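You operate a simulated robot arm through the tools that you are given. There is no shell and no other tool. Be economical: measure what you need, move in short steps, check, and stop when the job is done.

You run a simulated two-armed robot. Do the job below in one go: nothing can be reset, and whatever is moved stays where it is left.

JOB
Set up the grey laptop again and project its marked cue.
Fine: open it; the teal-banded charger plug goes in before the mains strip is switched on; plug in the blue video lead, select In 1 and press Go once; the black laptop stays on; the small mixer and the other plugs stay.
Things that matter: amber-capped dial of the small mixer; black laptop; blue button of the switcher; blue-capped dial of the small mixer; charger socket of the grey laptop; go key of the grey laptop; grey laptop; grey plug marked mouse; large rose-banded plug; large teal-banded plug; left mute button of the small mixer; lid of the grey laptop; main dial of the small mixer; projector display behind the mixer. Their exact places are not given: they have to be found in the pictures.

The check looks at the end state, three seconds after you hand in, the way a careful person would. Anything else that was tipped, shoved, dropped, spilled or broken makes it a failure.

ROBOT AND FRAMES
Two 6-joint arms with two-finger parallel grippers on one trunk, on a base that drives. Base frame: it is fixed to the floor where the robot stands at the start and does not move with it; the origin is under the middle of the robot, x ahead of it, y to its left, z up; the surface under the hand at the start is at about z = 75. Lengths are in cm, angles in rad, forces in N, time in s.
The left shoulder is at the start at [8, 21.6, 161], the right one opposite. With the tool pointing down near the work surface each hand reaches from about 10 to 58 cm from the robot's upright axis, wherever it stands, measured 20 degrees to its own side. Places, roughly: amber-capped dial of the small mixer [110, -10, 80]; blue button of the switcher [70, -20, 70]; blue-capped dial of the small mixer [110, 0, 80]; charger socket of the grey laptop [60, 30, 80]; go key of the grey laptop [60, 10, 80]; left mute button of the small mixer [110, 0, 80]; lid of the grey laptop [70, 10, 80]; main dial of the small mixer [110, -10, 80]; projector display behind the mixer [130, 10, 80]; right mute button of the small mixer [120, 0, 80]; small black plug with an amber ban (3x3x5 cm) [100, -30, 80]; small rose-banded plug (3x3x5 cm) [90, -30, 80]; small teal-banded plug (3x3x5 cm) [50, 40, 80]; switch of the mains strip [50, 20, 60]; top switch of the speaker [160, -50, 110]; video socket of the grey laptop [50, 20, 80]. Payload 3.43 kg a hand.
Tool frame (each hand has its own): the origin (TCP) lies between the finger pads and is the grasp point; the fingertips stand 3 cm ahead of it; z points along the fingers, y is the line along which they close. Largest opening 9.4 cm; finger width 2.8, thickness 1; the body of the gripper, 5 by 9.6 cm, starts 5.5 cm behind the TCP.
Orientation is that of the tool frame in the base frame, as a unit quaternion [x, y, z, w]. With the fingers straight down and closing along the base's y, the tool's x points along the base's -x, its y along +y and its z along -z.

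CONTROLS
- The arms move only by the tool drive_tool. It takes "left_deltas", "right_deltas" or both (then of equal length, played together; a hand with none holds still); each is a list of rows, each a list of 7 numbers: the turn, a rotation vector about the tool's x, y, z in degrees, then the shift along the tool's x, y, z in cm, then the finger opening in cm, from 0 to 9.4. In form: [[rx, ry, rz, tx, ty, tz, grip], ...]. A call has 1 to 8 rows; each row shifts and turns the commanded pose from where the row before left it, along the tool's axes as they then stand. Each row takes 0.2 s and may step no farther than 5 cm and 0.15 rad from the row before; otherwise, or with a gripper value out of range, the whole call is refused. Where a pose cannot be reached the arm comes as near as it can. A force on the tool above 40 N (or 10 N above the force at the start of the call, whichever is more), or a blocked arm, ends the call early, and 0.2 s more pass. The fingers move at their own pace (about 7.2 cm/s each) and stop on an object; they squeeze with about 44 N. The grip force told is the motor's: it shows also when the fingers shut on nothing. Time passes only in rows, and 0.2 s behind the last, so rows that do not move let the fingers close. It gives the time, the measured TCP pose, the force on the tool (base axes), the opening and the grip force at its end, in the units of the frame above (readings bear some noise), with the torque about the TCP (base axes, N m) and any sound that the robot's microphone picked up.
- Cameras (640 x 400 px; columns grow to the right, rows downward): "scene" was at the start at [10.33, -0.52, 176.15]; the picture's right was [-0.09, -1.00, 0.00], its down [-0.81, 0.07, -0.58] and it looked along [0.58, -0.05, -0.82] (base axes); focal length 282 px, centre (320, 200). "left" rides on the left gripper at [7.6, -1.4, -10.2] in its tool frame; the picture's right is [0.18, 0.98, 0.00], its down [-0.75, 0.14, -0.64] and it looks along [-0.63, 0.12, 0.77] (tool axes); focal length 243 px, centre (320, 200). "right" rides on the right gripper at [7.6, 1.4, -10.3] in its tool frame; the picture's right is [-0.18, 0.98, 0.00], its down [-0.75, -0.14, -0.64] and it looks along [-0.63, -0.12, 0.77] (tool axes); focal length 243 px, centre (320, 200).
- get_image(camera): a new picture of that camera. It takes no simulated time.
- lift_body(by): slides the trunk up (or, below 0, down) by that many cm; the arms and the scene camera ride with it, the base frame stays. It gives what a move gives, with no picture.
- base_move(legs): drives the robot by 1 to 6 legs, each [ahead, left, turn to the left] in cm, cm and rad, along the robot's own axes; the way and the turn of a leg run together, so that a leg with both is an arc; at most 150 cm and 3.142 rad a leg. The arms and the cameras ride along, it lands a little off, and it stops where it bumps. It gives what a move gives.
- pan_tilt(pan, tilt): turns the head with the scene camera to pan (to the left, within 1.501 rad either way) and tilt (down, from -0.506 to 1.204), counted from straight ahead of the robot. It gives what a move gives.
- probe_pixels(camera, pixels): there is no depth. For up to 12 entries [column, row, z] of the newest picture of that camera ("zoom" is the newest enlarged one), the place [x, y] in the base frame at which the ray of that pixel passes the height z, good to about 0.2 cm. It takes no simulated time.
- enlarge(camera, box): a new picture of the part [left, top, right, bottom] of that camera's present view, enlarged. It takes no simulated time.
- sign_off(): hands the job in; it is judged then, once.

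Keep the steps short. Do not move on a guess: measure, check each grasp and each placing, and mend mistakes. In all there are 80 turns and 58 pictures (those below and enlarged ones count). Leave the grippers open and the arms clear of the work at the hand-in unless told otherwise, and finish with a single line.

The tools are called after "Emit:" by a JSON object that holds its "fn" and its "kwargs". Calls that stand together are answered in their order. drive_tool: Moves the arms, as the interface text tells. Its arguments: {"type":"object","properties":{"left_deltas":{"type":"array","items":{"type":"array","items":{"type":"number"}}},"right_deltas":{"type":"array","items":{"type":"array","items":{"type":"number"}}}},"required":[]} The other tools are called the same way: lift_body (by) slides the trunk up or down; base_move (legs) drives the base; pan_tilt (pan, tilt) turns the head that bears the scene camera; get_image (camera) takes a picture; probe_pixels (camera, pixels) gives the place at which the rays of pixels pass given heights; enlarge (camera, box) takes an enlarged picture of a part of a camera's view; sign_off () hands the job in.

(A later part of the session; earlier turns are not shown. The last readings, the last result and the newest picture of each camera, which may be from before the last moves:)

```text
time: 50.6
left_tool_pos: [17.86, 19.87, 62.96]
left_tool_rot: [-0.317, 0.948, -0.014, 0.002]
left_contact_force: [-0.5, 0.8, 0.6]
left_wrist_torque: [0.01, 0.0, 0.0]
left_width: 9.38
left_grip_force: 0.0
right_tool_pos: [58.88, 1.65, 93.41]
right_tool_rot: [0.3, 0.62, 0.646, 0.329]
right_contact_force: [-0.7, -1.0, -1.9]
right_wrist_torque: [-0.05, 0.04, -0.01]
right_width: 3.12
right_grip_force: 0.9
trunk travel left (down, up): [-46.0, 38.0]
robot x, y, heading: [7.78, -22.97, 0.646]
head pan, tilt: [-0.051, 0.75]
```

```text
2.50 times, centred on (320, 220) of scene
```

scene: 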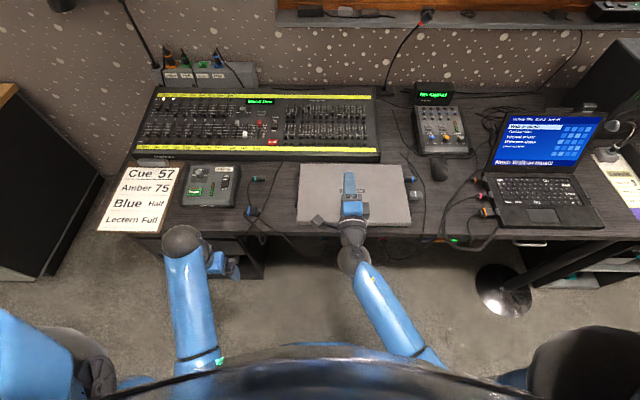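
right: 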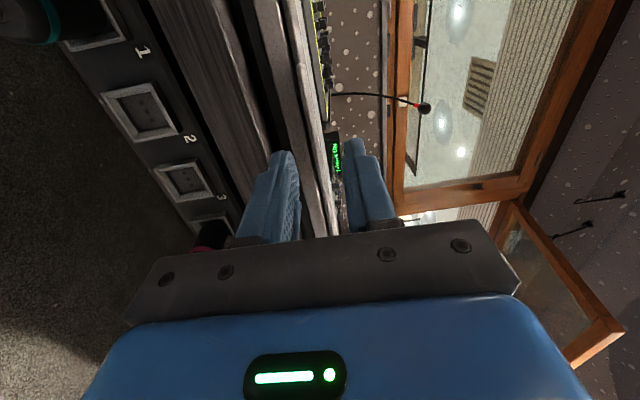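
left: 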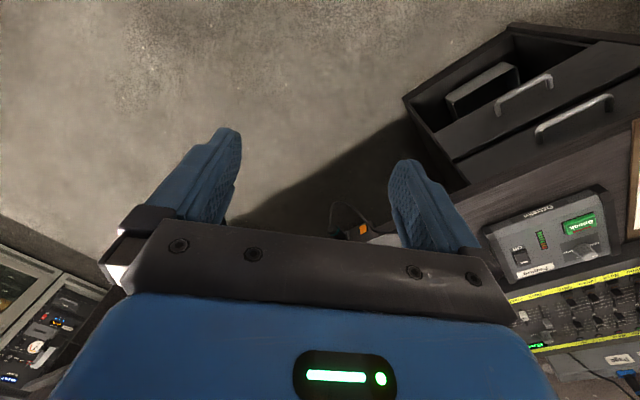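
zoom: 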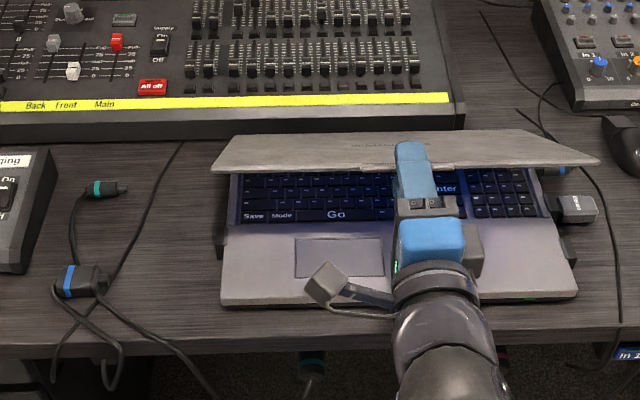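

Lid is at about 36°. I withdraw 4 cm, close the jaws, drop 3 cm, and see whether the lid holds.

Emit:
{"fn": "drive_tool", "kwargs": {"right_deltas": [[0, 0, 0, 0, -0.3, 0, 3], [0, 0, 0, 0, -0.1, -2, 3], [0, 0, 0, 0, 0, -2.5, 3], [0, 0, 0, 0, -2, 0, 0], [0, 0, 0, 0, -2, 0, 0], [0, 0, 0, 0, 0, 0, 0]]}}

Emit:
{"fn": "enlarge", "kwargs": {"camera": "scene", "box": [200, 140, 440, 300]}}

```text
time: 52.0
left_tool_pos: [18.0, 19.89, 62.87]
left_tool_rot: [-0.318, 0.948, -0.014, 0.001]
left_contact_force: [0.3, -0.2, 0.0]
left_wrist_torque: [0.01, 0.01, -0.01]
left_width: 9.39
left_grip_force: 0.1
right_tool_pos: [55.34, -1.02, 88.78]
right_tool_rot: [0.3, 0.62, 0.646, 0.33]
right_contact_force: [-0.1, 0.5, -0.1]
right_wrist_torque: [-0.01, -0.01, -0.01]
right_width: 0.01
right_grip_force: 32.9
trunk travel left (down, up): [-46.0, 38.0]
robot x, y, heading: [7.59, -23.15, 0.644]
head pan, tilt: [-0.051, 0.75]
```

```text
2.50 times, centred on (320, 220) of scene
```

zoom: 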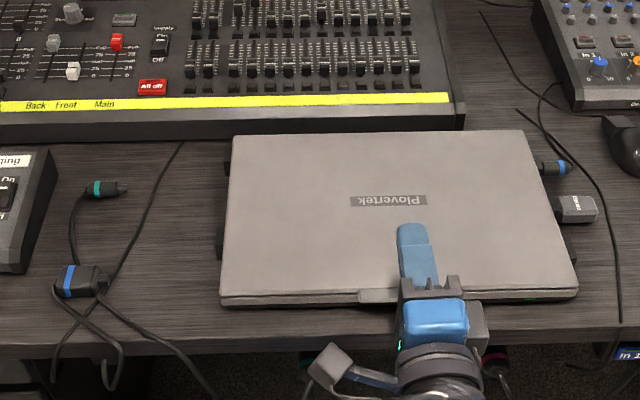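

Lid fell shut, so the hinge does not hold; I must carry it past vertical in one go. I'll use wide jaws (9.4) so the upper finger stays clear. First back off and go down in front of the tab.

Emit:
{"fn": "drive_tool", "kwargs": {"right_deltas": [[0, 0, 0, 0, 0, -4, 4], [0, 0, 0, 0, 0, 0, 9.4], [0, 0, 0, 0, -3.7, 0, 9.4], [0, 0, 0, 0, -3.8, 0, 9.4], [0, 0, 0, 0, 0, 1, 9.4], [0, 0, 0, 0, 0, 0, 9.4]]}}

Emit:
{"fn": "enlarge", "kwargs": {"camera": "right", "box": [160, 80, 400, 240]}}

```text
time: 53.5
left_tool_pos: [17.96, 19.81, 62.92]
left_tool_rot: [-0.317, 0.948, -0.015, 0.002]
left_contact_force: [0.4, -0.1, -0.4]
left_wrist_torque: [0.03, 0.0, -0.03]
left_width: 9.41
left_grip_force: 0.1
right_tool_pos: [53.51, -2.82, 81.04]
right_tool_rot: [0.301, 0.619, 0.646, 0.33]
right_contact_force: [-0.4, 0.7, 0.1]
right_wrist_torque: [0.03, 0.04, -0.01]
right_width: 9.39
right_grip_force: 0.2
trunk travel left (down, up): [-46.0, 38.0]
robot x, y, heading: [7.68, -23.04, 0.648]
head pan, tilt: [-0.051, 0.75]
```

```text
2.50 times, centred on (280, 160) of right
```

zoom: 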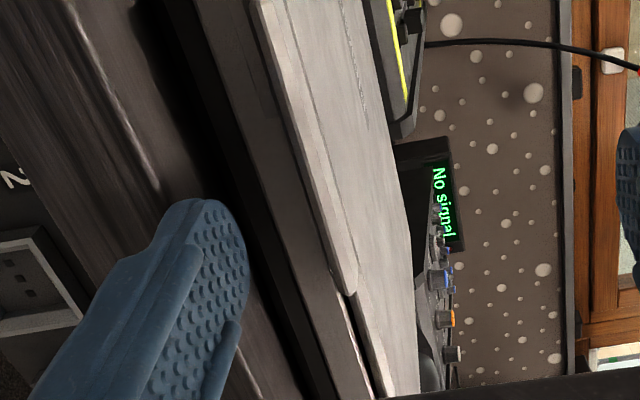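

Finger is just in front, below the tab. Advance 1.75 and lift as before.

Emit:
{"fn": "drive_tool", "kwargs": {"right_deltas": [[0, 0, 0, 0, 0, 0.9, 9.4], [0, 0, 0, 0, 0, 0.85, 9.4], [0, 0, 0, 0, 0.8, 0, 9.4], [0, 0, 0, 0, 0.8, 0, 9.4], [0, 0, 0, 0, 1.0, 0.1, 9.4], [0, 0, 0, 0, 1.2, 0.3, 9.4], [0, 0, 0, 0, 1.6, 0.9, 9.4], [0, 0, 0, 0, 1.6, 1.0, 9.4]]}}

Emit:
{"fn": "drive_tool", "kwargs": {"right_deltas": [[0, 0, 0, 0, 2.1, 0.7, 9.4], [0, 0, 0, 0, 2.1, 0.8, 9.4], [0, 0, 0, 0, 1.9, 1.1, 9.4], [0, 0, 0, 0, 1.9, 1.1, 9.4], [0, 0, 0, 0, 0, 0, 9.4]]}}

Emit:
{"fn": "get_image", "kwargs": {"camera": "right"}}

```text
time: 55.2
left_tool_pos: [17.84, 19.74, 62.98]
left_tool_rot: [-0.318, 0.948, -0.014, 0.001]
left_contact_force: [-0.1, 0.3, -0.3]
left_wrist_torque: [-0.03, 0.0, 0.01]
left_width: 9.4
left_grip_force: 0.1
right_tool_pos: [56.17, -0.54, 88.5]
right_tool_rot: [0.3, 0.62, 0.646, 0.329]
right_contact_force: [-5.8, -3.1, -0.5]
right_wrist_torque: [-0.18, 0.3, -0.07]
right_width: 9.38
right_grip_force: 0.1
trunk travel left (down, up): [-46.0, 38.0]
robot x, y, heading: [7.26, -22.83, 0.645]
head pan, tilt: [-0.051, 0.75]
```

```text
time: 56.5
left_tool_pos: [17.96, 19.91, 62.86]
left_tool_rot: [-0.317, 0.948, -0.015, 0.001]
left_contact_force: [0.0, 0.1, 0.8]
left_wrist_torque: [-0.03, -0.02, -0.03]
left_width: 9.42
left_grip_force: 0.1
right_tool_pos: [58.73, 1.65, 96.61]
right_tool_rot: [0.3, 0.619, 0.646, 0.33]
right_contact_force: [0.0, -0.8, -2.4]
right_wrist_torque: [-0.04, 0.11, -0.02]
right_width: 9.38
right_grip_force: 0.2
trunk travel left (down, up): [-46.0, 38.0]
robot x, y, heading: [7.53, -23.42, 0.645]
head pan, tilt: [-0.051, 0.75]
```

```text
23 pictures are left
```

right: 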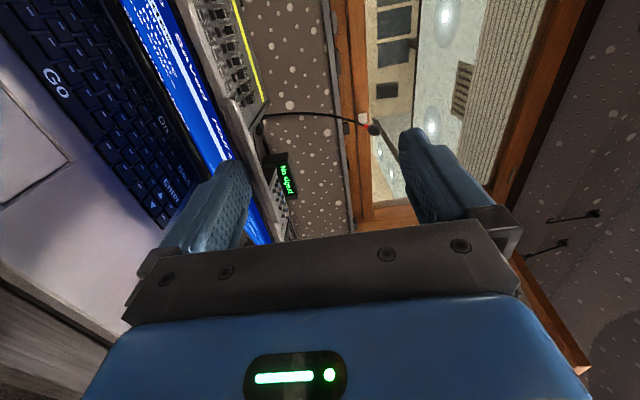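

Lid up ~36°, screen lit. Continue along the arc toward vertical in half-steps.

Emit:
{"fn": "drive_tool", "kwargs": {"right_deltas": [[0, 0, 0, 0, 1.35, 1.8, 9.4], [0, 0, 0, 0, 1.35, 1.8, 9.4], [0, 0, 0, 0, 1.2, 1.8, 9.4], [0, 0, 0, 0, 1.2, 1.8, 9.4], [0, 0, 0, 0, 0.75, 1.95, 9.4], [0, 0, 0, 0, 0.75, 1.95, 9.4], [0, 0, 0, 0, 0.4, 2.1, 9.4], [0, 0, 0, 0, 0.4, 2.1, 9.4]]}}

Emit:
{"fn": "drive_tool", "kwargs": {"right_deltas": [[0, 0, 0, 0, 0, 2.1, 9.4], [0, 0, 0, 0, 0, 2.1, 9.4], [0, 0, 0, 0, -0.3, 2.0, 9.4], [0, 0, 0, 0, -0.3, 2.0, 9.4], [0, 0, 0, 0, -0.5, 1.5, 9.4], [0, 0, 0, 0, 0, 0, 9.4]]}}

Emit:
{"fn": "get_image", "kwargs": {"camera": "scene"}}

```text
time: 58.2
left_tool_pos: [17.94, 19.95, 62.89]
left_tool_rot: [-0.317, 0.948, -0.014, 0.0]
left_contact_force: [0.5, 0.5, -0.3]
left_wrist_torque: [0.01, -0.01, 0.03]
left_width: 9.4
left_grip_force: 0.0
right_tool_pos: [70.65, 10.72, 104.72]
right_tool_rot: [0.3, 0.62, 0.646, 0.329]
right_contact_force: [-0.2, 0.4, 0.0]
right_wrist_torque: [-0.01, 0.03, -0.02]
right_width: 9.36
right_grip_force: 0.0
trunk travel left (down, up): [-46.0, 38.0]
robot x, y, heading: [7.99, -23.22, 0.644]
head pan, tilt: [-0.051, 0.75]
```

```text
time: 59.6
left_tool_pos: [17.97, 19.87, 62.96]
left_tool_rot: [-0.318, 0.948, -0.015, 0.001]
left_contact_force: [-0.5, 0.9, -0.2]
left_wrist_torque: [-0.01, 0.02, -0.01]
left_width: 9.44
left_grip_force: 0.1
right_tool_pos: [78.31, 16.65, 103.92]
right_tool_rot: [0.3, 0.62, 0.646, 0.329]
right_contact_force: [-0.2, 0.0, -0.6]
right_wrist_torque: [-0.01, 0.01, -0.02]
right_width: 9.38
right_grip_force: 0.1
trunk travel left (down, up): [-46.0, 38.0]
robot x, y, heading: [7.38, -23.16, 0.644]
head pan, tilt: [-0.051, 0.75]
```

```text
22 pictures are left
```

scene: 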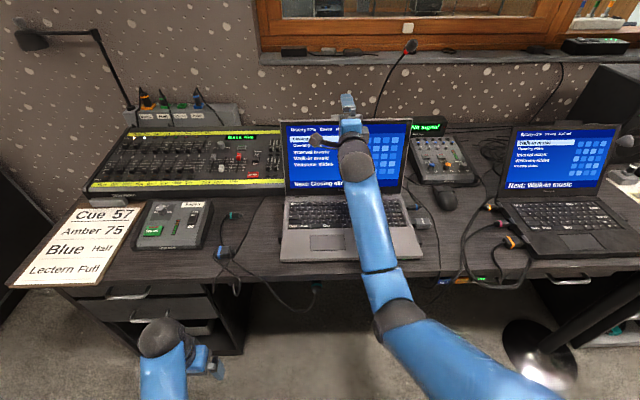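

Lid stands open by itself. I retract the right hand straight back, then read the screen.

Emit:
{"fn": "drive_tool", "kwargs": {"right_deltas": [[0, 0, 0, 0, 0, -4.5, 9.4], [0, 0, 0, 0, 0, -4.8, 9.4], [0, 0, 0, 0, 0, -4.8, 9.4], [0, 0, 0, 0, 0, -4.8, 9.4], [0, 0, 0, 0, 0, -4.8, 0], [0, 0, 0, 0, 0, -4.8, 0], [0, 0, 0, -4, 0, 0, 0], [0, 0, 0, -4, 0, 0, 0]]}}

Emit:
{"fn": "drive_tool", "kwargs": {"right_deltas": [[0, 0, 0, -4.8, 0, 0, 0], [0, 0, 0, -4.8, 0, 0, 0], [0, 0, 0, -4.8, 0, 0, 0], [0, 0, 0, 0, 0, 0, 0]]}}

Emit:
{"fn": "enlarge", "kwargs": {"camera": "scene", "box": [190, 110, 430, 270]}}

Emit:
{"fn": "probe_pixels", "kwargs": {"camera": "zoom", "pixels": [[320, 275, 77.5], [105, 268, 76.5], [133, 282, 76.5], [90, 365, 76.5], [60, 360, 76.5], [230, 255, 76], [230, 305, 76], [242, 375, 77], [255, 228, 77], [110, 358, 76.5]]}}

```text
time: 61.5
left_tool_pos: [18.01, 19.86, 62.84]
left_tool_rot: [-0.318, 0.948, -0.015, 0.001]
left_contact_force: [-0.1, 0.4, -0.5]
left_wrist_torque: [-0.04, 0.03, -0.01]
left_width: 9.39
left_grip_force: 0.0
right_tool_pos: [61.03, -6.42, 102.58]
right_tool_rot: [0.299, 0.62, 0.647, 0.329]
right_contact_force: [0.8, -0.9, -0.2]
right_wrist_torque: [-0.01, 0.02, 0.0]
right_width: 0.01
right_grip_force: 33.1
right hand out of reach, approached as far as the arm can: row 8
trunk travel left (down, up): [-46.0, 38.0]
robot x, y, heading: [7.58, -22.89, 0.643]
head pan, tilt: [-0.051, 0.75]
```

```text
time: 62.5
left_tool_pos: [17.95, 19.87, 63.01]
left_tool_rot: [-0.318, 0.948, -0.015, 0.002]
left_contact_force: [0.5, 0.4, 0.1]
left_wrist_torque: [0.0, -0.01, -0.05]
left_width: 9.41
left_grip_force: 0.0
right_tool_pos: [69.32, -17.89, 102.83]
right_tool_rot: [0.301, 0.62, 0.645, 0.33]
right_contact_force: [-1.0, -0.2, 0.7]
right_wrist_torque: [-0.01, -0.03, 0.0]
right_width: 0.01
right_grip_force: 32.8
trunk travel left (down, up): [-46.0, 38.0]
robot x, y, heading: [7.43, -23.15, 0.648]
head pan, tilt: [-0.051, 0.75]
```

```text
2.50 times, centred on (310, 190) of scene
```

zoom: 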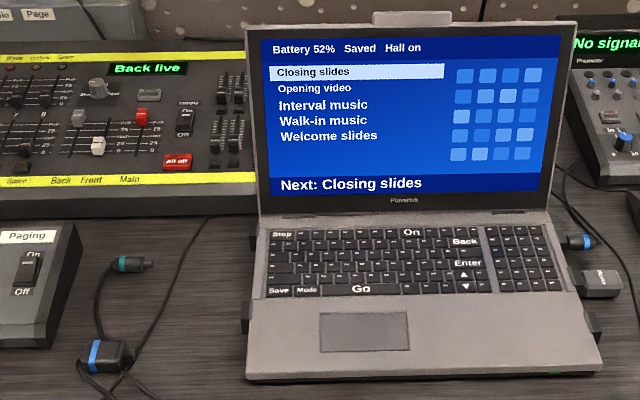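

```text
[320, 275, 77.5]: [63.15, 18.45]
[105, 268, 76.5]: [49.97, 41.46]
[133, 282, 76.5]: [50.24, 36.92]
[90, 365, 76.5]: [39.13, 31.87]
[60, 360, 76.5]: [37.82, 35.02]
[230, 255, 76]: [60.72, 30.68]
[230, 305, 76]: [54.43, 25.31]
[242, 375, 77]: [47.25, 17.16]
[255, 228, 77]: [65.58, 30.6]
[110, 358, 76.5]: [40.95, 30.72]
```

Screen reads "Next: Closing slides" (marked). Now the plugs with the left hand: trunk up 30, base ahead 18 cm.

Emit:
{"fn": "lift_body", "kwargs": {"by": 30}}

Emit:
{"fn": "base_move", "kwargs": {"legs": [[18, 0, 0]]}}

Emit:
{"fn": "drive_tool", "kwargs": {"left_deltas": [[0, 0, 8.5, -1, 0, 0, 5], [0, 0, 8.5, -1, 0, 0, 5], [0, 0, 8.5, 0, 0, 0, 5], [0, 0, 8.5, 0, 0, 0, 5], [0, 0, 8.5, 0, 0, 0, 5], [0, 0, 8.5, 0, 0, 0, 5], [0, 0, 8.5, 0, 0, 0, 5], [0, 0, 8.5, 0, 0, 0, 5]]}}

Emit:
{"fn": "drive_tool", "kwargs": {"left_deltas": [[0, 0, 8.5, 0, 0, 0, 5], [0, 0, 8.5, 0, 0, 0, 5], [0, 0, 5, 0, 0, 0, 5], [0, 0, 0, 0, 0, 0, 5]]}}

```text
time: 65.5
left_tool_pos: [18.06, 19.84, 92.81]
left_tool_rot: [-0.317, 0.948, -0.015, 0.001]
left_contact_force: [0.6, 0.4, -0.3]
left_wrist_torque: [0.01, 0.03, 0.0]
left_width: 9.39
left_grip_force: 0.2
right_tool_pos: [69.33, -17.66, 132.7]
right_tool_rot: [0.301, 0.619, 0.646, 0.33]
right_contact_force: [0.7, -0.2, 0.6]
right_wrist_torque: [-0.02, 0.04, 0.02]
right_width: 0.04
right_grip_force: 33.1
trunk travel left (down, up): [-76.0, 8.0]
robot x, y, heading: [8.04, -23.41, 0.645]
head pan, tilt: [-0.051, 0.75]
```

```text
time: 67.0
left_tool_pos: [32.12, 30.51, 92.9]
left_tool_rot: [-0.317, 0.948, -0.014, 0.003]
left_contact_force: [0.3, 0.7, -0.2]
left_wrist_torque: [0.01, 0.0, -0.01]
left_width: 9.39
left_grip_force: 0.0
right_tool_pos: [83.51, -7.19, 132.87]
right_tool_rot: [0.3, 0.618, 0.647, 0.331]
right_contact_force: [-0.7, 0.6, -0.4]
right_wrist_torque: [0.0, 0.03, -0.01]
right_width: 0.0
right_grip_force: 32.9
trunk travel left (down, up): [-76.0, 8.0]
robot x, y, heading: [21.91, -12.14, 0.643]
head pan, tilt: [-0.051, 0.75]
```

```text
time: 68.8
left_tool_pos: [34.16, 31.88, 92.84]
left_tool_rot: [0.268, 0.963, -0.012, 0.009]
left_contact_force: [0.9, -0.5, -0.5]
left_wrist_torque: [0.01, 0.0, 0.01]
left_width: 4.97
left_grip_force: 0.1
right_tool_pos: [83.74, -7.05, 132.64]
right_tool_rot: [0.3, 0.62, 0.645, 0.33]
right_contact_force: [0.4, -0.2, -0.3]
right_wrist_torque: [0.02, 0.03, 0.0]
right_width: 0.02
right_grip_force: 33.4
trunk travel left (down, up): [-76.0, 8.0]
robot x, y, heading: [21.77, -12.05, 0.645]
head pan, tilt: [-0.051, 0.75]
```

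```text
time: 69.8
left_tool_pos: [34.15, 31.88, 92.81]
left_tool_rot: [0.447, 0.894, -0.009, 0.011]
left_contact_force: [0.1, 0.4, -0.7]
left_wrist_torque: [-0.01, -0.03, 0.02]
left_width: 5.02
left_grip_force: 0.0
right_tool_pos: [83.87, -7.03, 132.68]
right_tool_rot: [0.301, 0.619, 0.646, 0.331]
right_contact_force: [-1.0, -0.4, -1.2]
right_wrist_torque: [-0.01, -0.01, 0.02]
right_width: 0.0
right_grip_force: 33.2
trunk travel left (down, up): [-76.0, 8.0]
robot x, y, heading: [21.91, -12.21, 0.645]
head pan, tilt: [-0.051, 0.75]
```

Left hand now points down with jaws closing fore-aft. I level it (1.6°) and look at the plugs.

Emit:
{"fn": "drive_tool", "kwargs": {"left_deltas": [[0.3, 1.6, 0, 3, 4, 0, 5], [0, 0, 0, 3, 4, 0, 5], [0, 0, 0, 0, 4, 0, 5], [0, 0, 0, 0, 0, 0, 5]]}}

Emit:
{"fn": "get_image", "kwargs": {"camera": "left"}}

```text
time: 70.8
left_tool_pos: [39.94, 43.69, 92.98]
left_tool_rot: [0.446, 0.895, -0.006, -0.003]
left_contact_force: [0.4, 0.7, -0.6]
left_wrist_torque: [-0.02, 0.02, -0.01]
left_width: 4.99
left_grip_force: 0.1
right_tool_pos: [83.72, -7.06, 132.69]
right_tool_rot: [0.301, 0.619, 0.647, 0.329]
right_contact_force: [-0.4, -0.3, 0.1]
right_wrist_torque: [0.01, -0.01, -0.01]
right_width: 0.02
right_grip_force: 33.5
trunk travel left (down, up): [-76.0, 8.0]
robot x, y, heading: [21.83, -12.12, 0.641]
head pan, tilt: [-0.051, 0.75]
```

```text
20 pictures are left
```

left: 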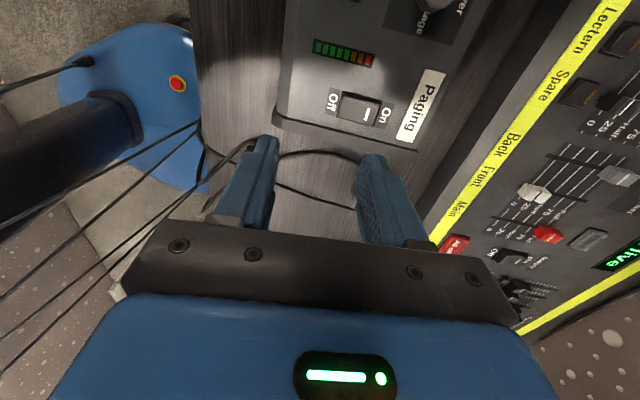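

The hand camera faces the wrong side (paging box). I'll turn the hand 180° about its axis so the camera sees the plug tip and the socket.

Emit:
{"fn": "drive_tool", "kwargs": {"left_deltas": [[0, 0, -8.5, 0, 0, 0, 5], [0, 0, -8.5, 0, 0, 0, 5], [0, 0, -8.5, 0, 0, 0, 5], [0, 0, -8.5, 0, 0, 0, 5], [0, 0, -8.5, 0, 0, 0, 5], [0, 0, -8.5, 0, 0, 0, 5], [0, 0, -8.5, 0, 0, 0, 5], [0, 0, -8.5, 0, 0, 0, 5]]}}

Emit:
{"fn": "drive_tool", "kwargs": {"left_deltas": [[0, 0, -8.5, 0, 0, 0, 5], [0, 0, -8.5, 0, 0, 0, 5], [0, 0, -8.5, 0, 0, 0, 5], [0, 0, -8.5, 0, 0, 0, 5], [0, 0, -8.5, 0, 0, 0, 5], [0, 0, -8.5, 0, 0, 0, 5], [0, 0, -8.5, 0, 0, 0, 5], [0, 0, -8.5, 0, 0, 0, 5]]}}

Emit:
{"fn": "drive_tool", "kwargs": {"left_deltas": [[0, 0, -8.5, 0, 0, 0, 5], [0, 0, -8.5, 0, 0, 0, 5], [0, 0, -8.5, 0, 0, 0, 5], [0, 0, -8.5, 0, 0, 0, 5], [0, 0, -8.5, 0, 0, 0, 5], [0, 0, 0, 4, 0, 0, 5], [0, 0, 0, 4, 0, 0, 5], [0, 0, 0, 0, 0, 0, 5]]}}

Emit:
{"fn": "get_image", "kwargs": {"camera": "left"}}

```text
time: 72.6
left_tool_pos: [40.09, 43.75, 92.7]
left_tool_rot: [-0.132, 0.991, -0.003, -0.006]
left_contact_force: [-0.4, 0.7, 0.3]
left_wrist_torque: [0.02, 0.0, 0.0]
left_width: 4.99
left_grip_force: 0.2
right_tool_pos: [83.8, -6.97, 132.83]
right_tool_rot: [0.301, 0.619, 0.646, 0.33]
right_contact_force: [-0.2, 0.3, 0.3]
right_wrist_torque: [0.0, -0.02, -0.01]
right_width: 0.0
right_grip_force: 33.2
trunk travel left (down, up): [-76.0, 8.0]
robot x, y, heading: [22.01, -12.29, 0.646]
head pan, tilt: [-0.051, 0.75]
```

```text
time: 74.4
left_tool_pos: [40.06, 43.84, 92.7]
left_tool_rot: [-0.664, 0.748, 0.0, -0.006]
left_contact_force: [-0.5, 0.3, 0.7]
left_wrist_torque: [0.01, -0.01, 0.03]
left_width: 4.99
left_grip_force: 0.1
right_tool_pos: [83.82, -6.97, 132.73]
right_tool_rot: [0.301, 0.619, 0.646, 0.33]
right_contact_force: [0.6, 0.4, -0.2]
right_wrist_torque: [0.02, 0.05, -0.01]
right_width: 0.01
right_grip_force: 32.9
trunk travel left (down, up): [-76.0, 8.0]
robot x, y, heading: [21.98, -12.05, 0.644]
head pan, tilt: [-0.051, 0.75]
```

```text
time: 76.2
left_tool_pos: [44.65, 37.46, 92.56]
left_tool_rot: [0.889, -0.457, -0.002, 0.006]
left_contact_force: [-0.1, -0.5, -0.4]
left_wrist_torque: [0.0, 0.01, -0.01]
left_width: 4.99
left_grip_force: 0.1
right_tool_pos: [83.74, -6.94, 132.74]
right_tool_rot: [0.301, 0.62, 0.645, 0.33]
right_contact_force: [-1.2, -0.1, 0.5]
right_wrist_torque: [-0.02, 0.0, -0.03]
right_width: 0.0
right_grip_force: 33.0
trunk travel left (down, up): [-76.0, 8.0]
robot x, y, heading: [22.11, -12.2, 0.649]
head pan, tilt: [-0.051, 0.75]
```

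```text
19 pictures are left
```

left: 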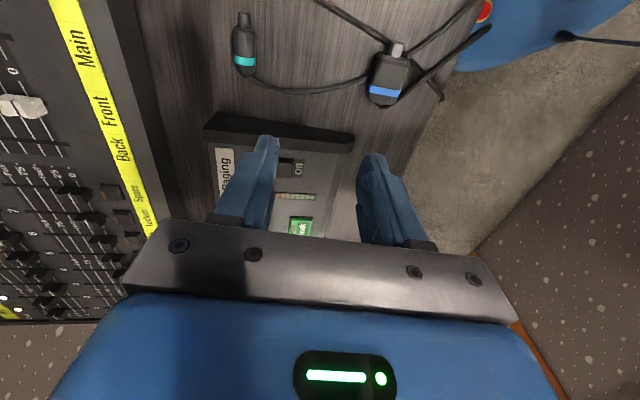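

Great view: teal plug at (243,50), blue plug at (388,82). Measuring both.

Emit:
{"fn": "probe_pixels", "kwargs": {"camera": "left", "pixels": [[245, 15, 76], [243, 28, 76.5], [243, 50, 76.5], [244, 70, 76.5], [232, 50, 76], [254, 50, 76], [397, 47, 76], [394, 60, 76.5], [385, 98, 76.5], [373, 75, 76.5], [408, 82, 76.5]]}}

Emit:
{"fn": "enlarge", "kwargs": {"camera": "left", "box": [200, 0, 440, 150]}}

```text
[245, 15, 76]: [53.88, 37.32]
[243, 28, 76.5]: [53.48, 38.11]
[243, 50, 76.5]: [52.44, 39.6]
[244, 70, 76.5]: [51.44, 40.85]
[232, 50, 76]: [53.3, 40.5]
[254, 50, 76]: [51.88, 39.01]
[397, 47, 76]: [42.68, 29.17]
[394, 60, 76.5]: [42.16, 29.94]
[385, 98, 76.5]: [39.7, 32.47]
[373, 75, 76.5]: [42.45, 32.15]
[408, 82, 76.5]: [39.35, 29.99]
```

```text
2.67 times, centred on (320, 75) of left
```

zoom: 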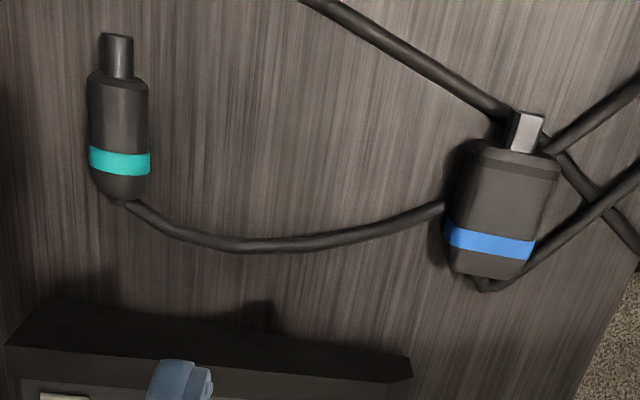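

Teal body centre ≈(52.4, 39.5), ~2 cm thick, aligned. I move the base 5 cm ahead for reach, then compute the approach.

Emit:
{"fn": "base_move", "kwargs": {"legs": [[5, 0, 0]]}}

Emit:
{"fn": "drive_tool", "kwargs": {"left_deltas": [[0, 0, 0, 1.5, -1.2, 3, 4], [0, 0, 0, 1.5, -1.3, 3, 4], [0, 0, 0, 0, 0, 0, 4]]}}

```text
time: 77.1
left_tool_pos: [47.97, 39.78, 93.09]
left_tool_rot: [0.889, -0.458, 0.0, 0.002]
left_contact_force: [-1.6, -0.4, 0.4]
left_wrist_torque: [0.02, -0.05, 0.02]
left_width: 5.0
left_grip_force: 0.1
right_tool_pos: [86.59, -4.74, 133.35]
right_tool_rot: [0.299, 0.617, 0.648, 0.331]
right_contact_force: [-1.5, -0.5, 0.0]
right_wrist_torque: [-0.04, 0.0, 0.04]
right_width: 0.0
right_grip_force: 33.1
trunk travel left (down, up): [-76.0, 8.0]
robot x, y, heading: [25.77, -9.42, 0.646]
head pan, tilt: [-0.051, 0.75]
```

```text
time: 77.9
left_tool_pos: [52.09, 39.18, 86.42]
left_tool_rot: [0.889, -0.458, -0.002, 0.005]
left_contact_force: [0.1, 0.4, -0.2]
left_wrist_torque: [-0.02, 0.03, 0.01]
left_width: 3.99
left_grip_force: 0.0
right_tool_pos: [87.5, -4.24, 132.81]
right_tool_rot: [0.301, 0.619, 0.645, 0.331]
right_contact_force: [0.6, 0.1, 0.4]
right_wrist_torque: [-0.05, 0.0, -0.01]
right_width: 0.0
right_grip_force: 33.1
trunk travel left (down, up): [-76.0, 8.0]
robot x, y, heading: [25.85, -9.6, 0.642]
head pan, tilt: [-0.051, 0.75]
```

Nearly above the teal plug. Correct 0.5 cm forward and descend to z≈78.3.

Emit:
{"fn": "drive_tool", "kwargs": {"left_deltas": [[0, 0, 0, 0, -0.46, 3.5, 4], [0, 0, 0, 0, 0, 3.0, 4], [0, 0, 0, 0, 0, 1.0, 4], [0, 0, 0, 0, 0, 0.6, 4], [0, 0, 0, 0, 0, 0, 4]]}}

Emit:
{"fn": "get_image", "kwargs": {"camera": "left"}}

```text
time: 79.1
left_tool_pos: [52.49, 39.39, 78.43]
left_tool_rot: [0.889, -0.458, -0.001, 0.006]
left_contact_force: [0.8, 0.6, 0.9]
left_wrist_torque: [-0.01, 0.02, -0.03]
left_width: 3.99
left_grip_force: 0.1
right_tool_pos: [87.62, -4.17, 132.79]
right_tool_rot: [0.3, 0.62, 0.646, 0.33]
right_contact_force: [0.6, -0.8, -0.5]
right_wrist_torque: [0.04, -0.02, 0.01]
right_width: 0.0
right_grip_force: 32.4
trunk travel left (down, up): [-76.0, 8.0]
robot x, y, heading: [25.69, -9.58, 0.645]
head pan, tilt: [-0.051, 0.75]
```

```text
17 pictures are left
```

left: 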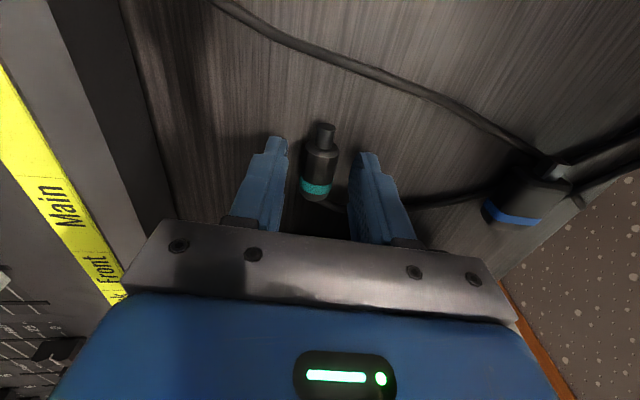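

Teal plug is centred between the fingers. Close, then lift 3 cm.

Emit:
{"fn": "drive_tool", "kwargs": {"left_deltas": [[0, 0, 0, 0, 0, 0, 1], [0, 0, 0, 0, 0, 0, 1], [0, 0, 0, 0, 0, 0, 1], [0, 0, 0, 0, 0, -1.5, 1], [0, 0, -1.3, 0, 0, -1.5, 1], [0, 0, 0, 0, 0, 0, 1]]}}

Emit:
{"fn": "get_image", "kwargs": {"camera": "left"}}

```text
time: 80.5
left_tool_pos: [52.56, 39.55, 81.31]
left_tool_rot: [0.894, -0.448, -0.003, 0.007]
left_contact_force: [0.5, 0.5, -0.1]
left_wrist_torque: [-0.01, -0.01, 0.06]
left_width: 2.24
left_grip_force: 44.1
right_tool_pos: [87.57, -4.08, 132.67]
right_tool_rot: [0.301, 0.62, 0.645, 0.33]
right_contact_force: [-0.1, -0.3, 0.1]
right_wrist_torque: [0.0, -0.02, 0.0]
right_width: 0.0
right_grip_force: 33.2
trunk travel left (down, up): [-76.0, 8.0]
robot x, y, heading: [25.97, -9.22, 0.646]
head pan, tilt: [-0.051, 0.75]
```

```text
16 pictures are left
```

left: 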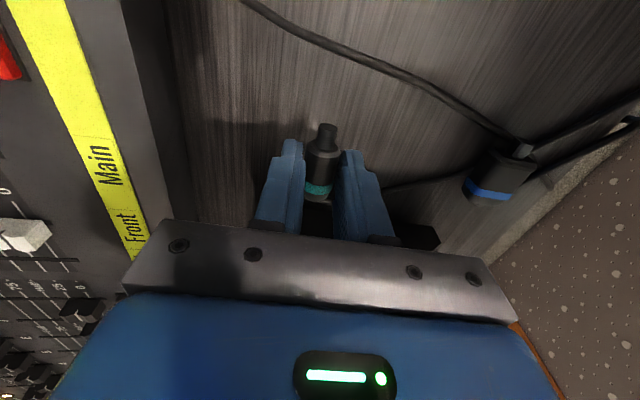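

Held firmly (2.24). Move 8 cm right and 2.7 forward, then look at the socket.

Emit:
{"fn": "drive_tool", "kwargs": {"left_deltas": [[0, 0, 0, 3.5, -1.2, 0, 1], [0, 0, 0, 3.5, -1.2, 0, 1], [0, 0, 0, 1, -0.3, 0, 1], [0, 0, 0, 0, 0, 0, 1]]}}

Emit:
{"fn": "get_image", "kwargs": {"camera": "left"}}

```text
time: 81.5
left_tool_pos: [59.43, 34.65, 81.35]
left_tool_rot: [0.894, -0.448, -0.002, 0.007]
left_contact_force: [-0.6, -0.5, -0.3]
left_wrist_torque: [0.0, 0.07, 0.03]
left_width: 2.26
left_grip_force: 43.7
right_tool_pos: [87.67, -4.15, 132.8]
right_tool_rot: [0.301, 0.619, 0.646, 0.331]
right_contact_force: [-0.2, 0.7, -0.3]
right_wrist_torque: [0.0, -0.03, 0.02]
right_width: 0.02
right_grip_force: 32.7
trunk travel left (down, up): [-76.0, 8.0]
robot x, y, heading: [25.8, -9.57, 0.643]
head pan, tilt: [-0.051, 0.75]
```

```text
15 pictures are left
```

left: 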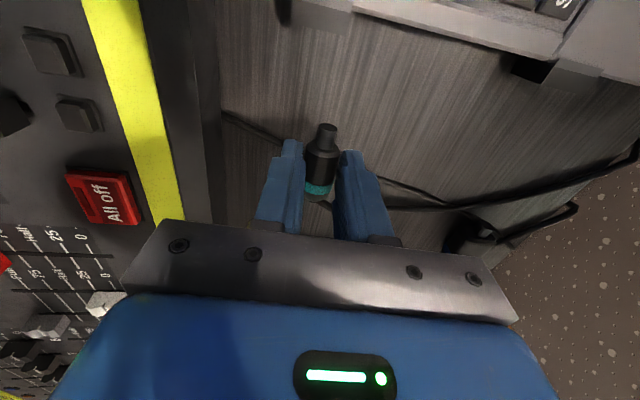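

Emit:
{"fn": "enlarge", "kwargs": {"camera": "left", "box": [250, 0, 410, 100]}}

Emit:
{"fn": "probe_pixels", "kwargs": {"camera": "left", "pixels": [[282, 26, 75], [293, 10, 77], [340, 34, 77], [353, 10, 77], [512, 70, 76], [545, 85, 75], [553, 62, 77], [590, 78, 77], [327, 127, 79]]}}

```text
4.00 times, centred on (330, 50) of left
```

zoom: 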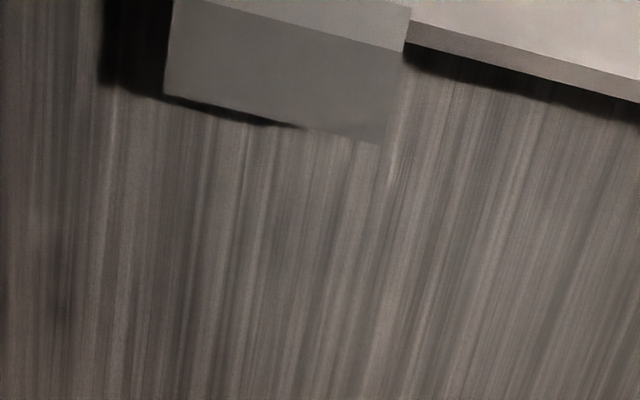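

```text
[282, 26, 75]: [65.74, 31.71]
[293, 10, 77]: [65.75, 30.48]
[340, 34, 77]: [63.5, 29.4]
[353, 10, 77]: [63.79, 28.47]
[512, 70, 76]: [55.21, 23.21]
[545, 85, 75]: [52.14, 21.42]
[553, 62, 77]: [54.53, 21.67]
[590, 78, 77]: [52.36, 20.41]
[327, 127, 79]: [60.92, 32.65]
```

Emit:
{"fn": "probe_pixels", "kwargs": {"camera": "zoom", "pixels": [[165, 95, 77], [385, 145, 77], [408, 52, 77], [165, 95, 76], [385, 145, 76], [165, 95, 78], [385, 145, 78], [270, 125, 77]]}}

Emit:
{"fn": "pan_tilt", "kwargs": {"pan": 0.12, "tilt": 0.95}}

Emit:
{"fn": "enlarge", "kwargs": {"camera": "scene", "box": [240, 120, 400, 220]}}

```text
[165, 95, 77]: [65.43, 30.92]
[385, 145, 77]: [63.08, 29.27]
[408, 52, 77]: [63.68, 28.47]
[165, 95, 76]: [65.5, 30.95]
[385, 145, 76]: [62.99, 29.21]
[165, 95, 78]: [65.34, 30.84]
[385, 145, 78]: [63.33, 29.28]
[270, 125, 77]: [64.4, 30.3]
```

```text
time: 82.2
left_tool_pos: [59.41, 34.64, 81.39]
left_tool_rot: [0.894, -0.448, -0.003, 0.007]
left_contact_force: [0.5, 0.3, 0.1]
left_wrist_torque: [0.0, 0.01, 0.01]
left_width: 2.26
left_grip_force: 44.0
right_tool_pos: [87.5, -4.11, 132.74]
right_tool_rot: [0.3, 0.619, 0.646, 0.33]
right_contact_force: [-0.9, 0.0, 1.0]
right_wrist_torque: [0.01, -0.01, -0.04]
right_width: 0.0
right_grip_force: 33.3
trunk travel left (down, up): [-76.0, 8.0]
robot x, y, heading: [25.79, -8.78, 0.647]
head pan, tilt: [0.12, 0.949]
```

```text
4.00 times, centred on (320, 170) of scene
```

zoom: 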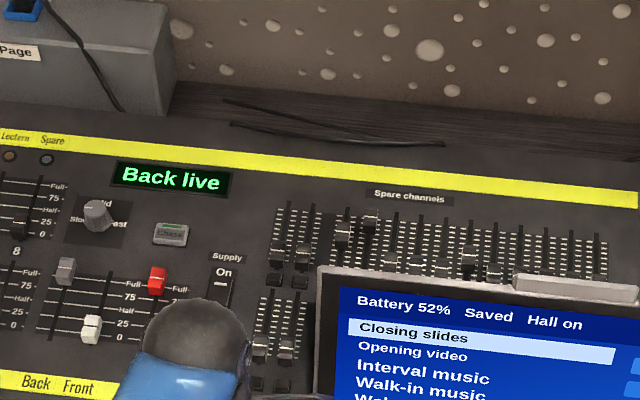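

Socket box: face at l≈−14.45, centre n≈69.45. I shift to n 69.45 and 2.7 right (tip ~1.3 cm from the face), still high, checking where the loose cable lies.

Emit:
{"fn": "probe_pixels", "kwargs": {"camera": "left", "pixels": [[228, 114, 75.3], [265, 132, 75.3], [400, 190, 75.3], [440, 200, 75.3]]}}

Emit:
{"fn": "drive_tool", "kwargs": {"left_deltas": [[0, 0, 0, 2.7, -1.12, 0, 1], [0, 0, 0, 0, 0, 0, 1]]}}

Emit:
{"fn": "get_image", "kwargs": {"camera": "left"}}

```text
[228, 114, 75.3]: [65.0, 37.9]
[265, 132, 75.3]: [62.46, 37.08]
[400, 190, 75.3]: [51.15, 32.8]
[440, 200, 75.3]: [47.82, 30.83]
```

```text
time: 82.8
left_tool_pos: [61.87, 33.17, 81.44]
left_tool_rot: [0.894, -0.448, -0.003, 0.006]
left_contact_force: [-1.2, -0.3, -0.9]
left_wrist_torque: [0.02, 0.0, -0.01]
left_width: 2.27
left_grip_force: 44.2
right_tool_pos: [87.65, -4.05, 132.7]
right_tool_rot: [0.3, 0.619, 0.646, 0.33]
right_contact_force: [0.1, -0.4, 0.0]
right_wrist_torque: [0.01, 0.01, 0.04]
right_width: 0.0
right_grip_force: 33.3
trunk travel left (down, up): [-76.0, 8.0]
robot x, y, heading: [26.06, -9.27, 0.647]
head pan, tilt: [0.12, 0.949]
```

```text
12 pictures are left
```

left: 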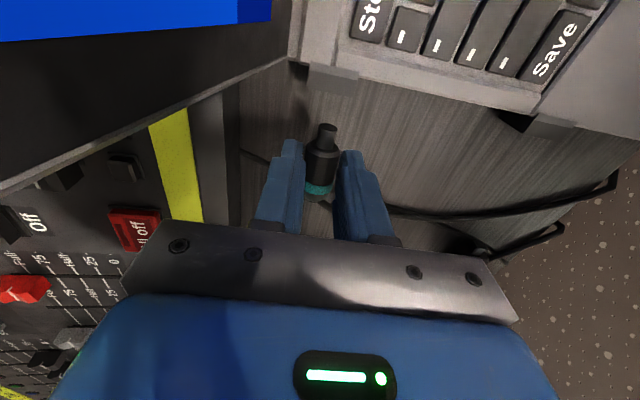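

Emit:
{"fn": "probe_pixels", "kwargs": {"camera": "left", "pixels": [[308, 88, 77], [357, 97, 77], [308, 88, 78], [357, 97, 78], [308, 64, 78], [360, 76, 78], [327, 127, 79.1], [327, 127, 79.5], [541, 134, 77], [587, 125, 77]]}}

Emit:
{"fn": "enlarge", "kwargs": {"camera": "left", "box": [280, 50, 400, 200]}}

```text
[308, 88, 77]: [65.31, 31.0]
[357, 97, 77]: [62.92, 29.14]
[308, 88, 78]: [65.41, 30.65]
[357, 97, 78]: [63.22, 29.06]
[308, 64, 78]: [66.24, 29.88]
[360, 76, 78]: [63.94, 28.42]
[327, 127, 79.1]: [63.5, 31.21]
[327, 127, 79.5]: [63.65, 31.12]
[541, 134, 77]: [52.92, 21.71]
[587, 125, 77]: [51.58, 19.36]
```

```text
2.67 times, centred on (340, 125) of left
```

zoom: 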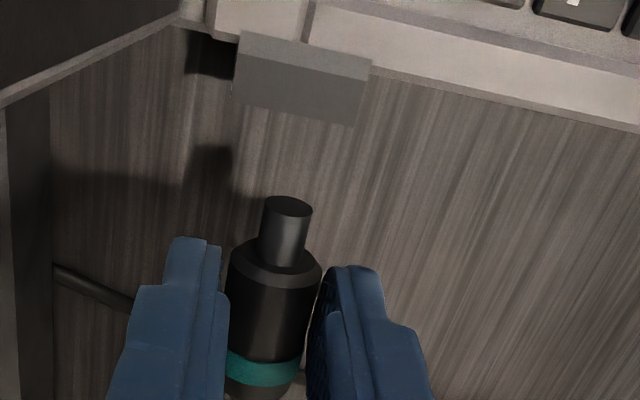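

Aligned: plug n≈69.45, box centre n≈69.4, box top ≈77.4 so centre ≈76.2. Descend 2.9 and push right gently.

Emit:
{"fn": "drive_tool", "kwargs": {"left_deltas": [[0, 0, 0, 0, 0, 1.5, 1], [0, 0, 0, 0, 0, 1.4, 1], [0, 0, 0, 0.5, 0, 0, 1], [0, 0, 0, 0.5, 0, 0, 1], [0, 0, 0, 0.4, 0, 0, 1], [0, 0, 0, 0.4, 0, 0, 1], [0, 0, 0, 0, 0, 0, 1]]}}

```text
time: 84.4
left_tool_pos: [63.07, 31.76, 78.48]
left_tool_rot: [0.895, -0.447, -0.003, 0.006]
left_contact_force: [-4.0, 6.0, 5.0]
left_wrist_torque: [0.07, 0.04, -0.03]
left_width: 2.24
left_grip_force: 44.2
right_tool_pos: [87.55, -4.02, 132.87]
right_tool_rot: [0.301, 0.619, 0.646, 0.33]
right_contact_force: [-0.7, -0.8, 0.6]
right_wrist_torque: [0.02, -0.01, -0.01]
right_width: 0.0
right_grip_force: 33.0
trunk travel left (down, up): [-76.0, 8.0]
robot x, y, heading: [26.12, -9.46, 0.642]
head pan, tilt: [0.12, 0.949]
```

Tip is 0.5 cm past the face with 7 N resistance and 5 N upward — entering. Raise 0.1 and keep pushing.

Emit:
{"fn": "drive_tool", "kwargs": {"left_deltas": [[0, 0, 0, 0, 0, -0.1, 1], [0, 0, 0, 0.3, 0, 0, 1], [0, 0, 0, 0.3, 0, 0, 1], [0, 0, 0, 0.3, 0, 0, 1], [0, 0, 0, 0, 0, 0, 1]]}}

Emit:
{"fn": "enlarge", "kwargs": {"camera": "left", "box": [260, 40, 420, 200]}}

```text
time: 85.6
left_tool_pos: [63.52, 31.02, 78.58]
left_tool_rot: [0.894, -0.448, -0.003, 0.007]
left_contact_force: [-3.5, 6.8, 0.7]
left_wrist_torque: [0.13, 0.07, -0.15]
left_width: 2.25
left_grip_force: 44.2
right_tool_pos: [87.46, -3.95, 132.85]
right_tool_rot: [0.301, 0.619, 0.646, 0.33]
right_contact_force: [0.4, -0.4, 0.5]
right_wrist_torque: [0.01, 0.02, 0.01]
right_width: 0.02
right_grip_force: 33.0
trunk travel left (down, up): [-76.0, 8.0]
robot x, y, heading: [25.72, -9.11, 0.641]
head pan, tilt: [0.12, 0.949]
```

```text
2.50 times, centred on (340, 120) of left
```

zoom: 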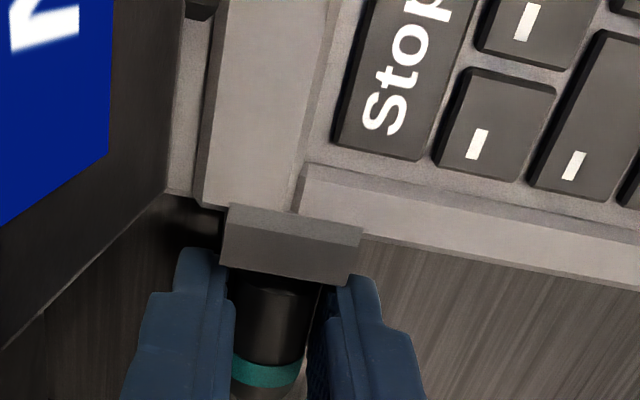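

Plug body reaches the socket box. One small further push to be sure it is seated.

Emit:
{"fn": "drive_tool", "kwargs": {"left_deltas": [[0, 0, 0, 0.2, 0, 0, 1], [0, 0, 0, 0.2, 0, 0, 1], [0, 0, 0, 0, 0, 0, 1]]}}

```text
time: 86.4
left_tool_pos: [63.69, 30.75, 78.61]
left_tool_rot: [0.894, -0.448, -0.002, 0.005]
left_contact_force: [-7.5, 10.8, 5.1]
left_wrist_torque: [0.11, 0.1, -0.26]
left_width: 2.27
left_grip_force: 44.3
right_tool_pos: [87.43, -4.02, 132.8]
right_tool_rot: [0.3, 0.62, 0.645, 0.332]
right_contact_force: [0.6, 0.3, -0.5]
right_wrist_torque: [0.0, 0.01, -0.01]
right_width: 0.0
right_grip_force: 33.1
trunk travel left (down, up): [-76.0, 8.0]
robot x, y, heading: [25.71, -9.44, 0.641]
head pan, tilt: [0.12, 0.949]
```

Resistance rose to 13 N: seated. Open the fingers, rise, and look.

Emit:
{"fn": "drive_tool", "kwargs": {"left_deltas": [[0, 0, 0, 0, 0, 0, 4], [0, 0, 0, 0, 0, 0, 4], [0, 0, 0, 0, 0, -3, 4], [0, 0, 0, 0, 0, -4, 4], [0, 0, 0, -2, 0, -2, 4], [0, 0, 0, 0, 0, 0, 4]]}}

Emit:
{"fn": "get_image", "kwargs": {"camera": "left"}}

```text
time: 87.8
left_tool_pos: [62.84, 32.36, 87.73]
left_tool_rot: [0.894, -0.448, -0.003, 0.006]
left_contact_force: [-0.5, -0.5, -0.2]
left_wrist_torque: [0.0, -0.01, 0.0]
left_width: 3.99
left_grip_force: 0.1
right_tool_pos: [87.61, -4.18, 132.73]
right_tool_rot: [0.3, 0.619, 0.646, 0.331]
right_contact_force: [-0.3, -0.9, -0.8]
right_wrist_torque: [0.0, 0.03, 0.0]
right_width: 0.0
right_grip_force: 33.1
trunk travel left (down, up): [-76.0, 8.0]
robot x, y, heading: [25.47, -9.3, 0.648]
head pan, tilt: [0.12, 0.949]
```

```text
9 pictures are left
```

left: 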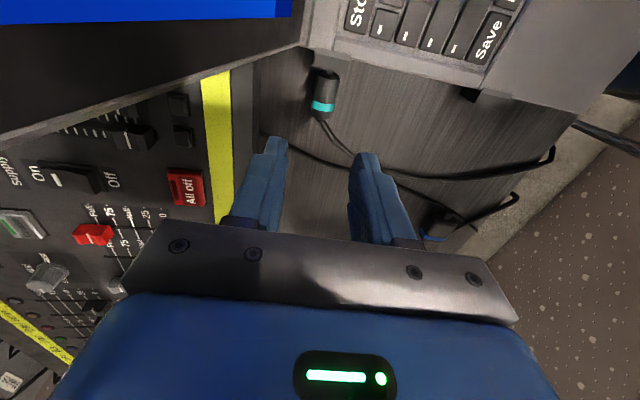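

Teal is in. Now the blue plug and video socket: one enlarged view.

Emit:
{"fn": "enlarge", "kwargs": {"camera": "left", "box": [300, 50, 540, 250]}}

```text
2.00 times, centred on (420, 150) of left
```

zoom: 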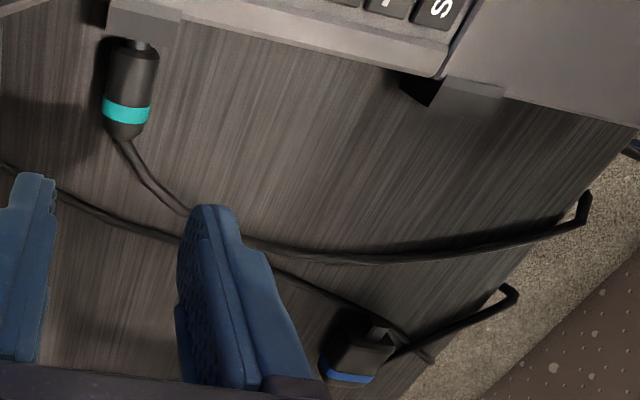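

Emit:
{"fn": "probe_pixels", "kwargs": {"camera": "zoom", "pixels": [[127, 110, 77.2], [133, 48, 77], [107, 33, 77.4], [178, 53, 77.4], [436, 108, 77], [505, 92, 77], [443, 78, 77], [500, 93, 77.4], [360, 355, 77], [382, 322, 76.3], [370, 340, 77], [350, 380, 77]]}}

```text
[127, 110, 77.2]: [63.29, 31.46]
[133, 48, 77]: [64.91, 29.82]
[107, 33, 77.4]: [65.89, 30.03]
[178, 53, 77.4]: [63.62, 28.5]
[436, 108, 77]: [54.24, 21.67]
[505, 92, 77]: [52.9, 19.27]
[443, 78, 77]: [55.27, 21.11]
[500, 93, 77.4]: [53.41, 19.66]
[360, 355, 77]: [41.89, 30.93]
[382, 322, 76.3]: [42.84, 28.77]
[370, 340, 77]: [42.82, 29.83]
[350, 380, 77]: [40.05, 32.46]
```

The laptop slid about 1 cm and the plug still shows a gap at the body, so I must brace the laptop. I'll bring the right hand pointing down over the right palm rest to hold the laptop down while pushing.

Emit:
{"fn": "drive_tool", "kwargs": {"right_deltas": [[4.62, 4.62, -4.62, 0, 0, 0, 0], [4.62, 4.62, -4.62, 0, 0, 0, 0], [4.62, 4.62, -4.62, 0, 0, 0, 0], [4.62, 4.62, -4.62, 0, 0, 0, 0], [4.62, 4.62, -4.62, 0, 0, 0, 0], [4.62, 4.62, -4.62, 0, 0, 0, 0], [4.62, 4.62, -4.62, 0, 0, 0, 0], [4.62, 4.62, -4.62, 0, 0, 0, 0]]}}

Emit:
{"fn": "drive_tool", "kwargs": {"right_deltas": [[4.62, 4.62, -4.62, 0, 0, 0, 0], [4.62, 4.62, -4.62, 0, 0, 0, 0], [4.62, 4.62, -4.62, 0, 0, 0, 0], [4.62, 4.62, -4.62, 0, 0, 0, 0], [4.62, 4.62, -4.62, 0, 0, 0, 0], [4.62, 4.62, -4.62, 0, 0, 0, 0], [4.62, 4.62, -4.62, 0, 0, 0, 0], [0, 0, 0, 0, 0, 0, 0]]}}

Emit:
{"fn": "drive_tool", "kwargs": {"right_deltas": [[0, 0, 0, 3.5, 2.8, 0, 0], [0, 0, 0, 3.5, 2.8, 0, 0], [0, 0, 0, 3.5, 2.8, 0, 0], [0, 0, 0, 3.5, 2.8, 0, 0], [0, 0, 0, 3.5, 2.8, 0, 0], [0, 0, 0, 0, 0, 0, 0]]}}

```text
time: 89.6
left_tool_pos: [63.08, 32.39, 87.53]
left_tool_rot: [0.894, -0.447, -0.004, 0.007]
left_contact_force: [0.0, -0.1, 0.4]
left_wrist_torque: [-0.02, 0.02, 0.01]
left_width: 3.99
left_grip_force: 0.0
right_tool_pos: [91.21, -2.05, 128.04]
right_tool_rot: [-0.031, 0.914, 0.352, 0.2]
right_contact_force: [-0.1, -0.3, 1.0]
right_wrist_torque: [0.01, 0.01, 0.0]
right_width: 0.0
right_grip_force: 33.0
right hand out of reach, approached as far as the arm can: row 7, 8
trunk travel left (down, up): [-76.0, 8.0]
robot x, y, heading: [25.81, -9.34, 0.646]
head pan, tilt: [0.12, 0.949]
```

```text
time: 91.4
left_tool_pos: [62.9, 32.43, 87.66]
left_tool_rot: [0.894, -0.448, -0.004, 0.005]
left_contact_force: [-0.2, 0.5, 0.0]
left_wrist_torque: [0.01, 0.01, 0.02]
left_width: 4.01
left_grip_force: 0.1
right_tool_pos: [101.96, 4.47, 116.25]
right_tool_rot: [-0.319, 0.948, -0.002, 0.026]
right_contact_force: [-0.5, 0.0, 0.8]
right_wrist_torque: [0.01, 0.01, -0.05]
right_width: 0.02
right_grip_force: 33.0
right hand out of reach, approached as far as the arm can: row 1, 2, 3, 4, 5, 6, 7
trunk travel left (down, up): [-76.0, 8.0]
robot x, y, heading: [25.76, -9.42, 0.651]
head pan, tilt: [0.12, 0.949]
```

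```text
time: 92.8
left_tool_pos: [62.93, 32.27, 87.83]
left_tool_rot: [0.894, -0.448, -0.003, 0.006]
left_contact_force: [-0.2, 0.1, -0.4]
left_wrist_torque: [0.01, 0.02, 0.02]
left_width: 3.98
left_grip_force: 0.1
right_tool_pos: [88.44, 10.07, 105.77]
right_tool_rot: [-0.317, 0.948, -0.002, 0.029]
right_contact_force: [0.0, -0.1, 0.5]
right_wrist_torque: [0.04, 0.03, 0.04]
right_width: 0.0
right_grip_force: 33.6
right hand out of reach, approached as far as the arm can: row 1, 2, 3, 4, 5
trunk travel left (down, up): [-76.0, 8.0]
robot x, y, heading: [25.98, -9.16, 0.644]
head pan, tilt: [0.12, 0.949]
```

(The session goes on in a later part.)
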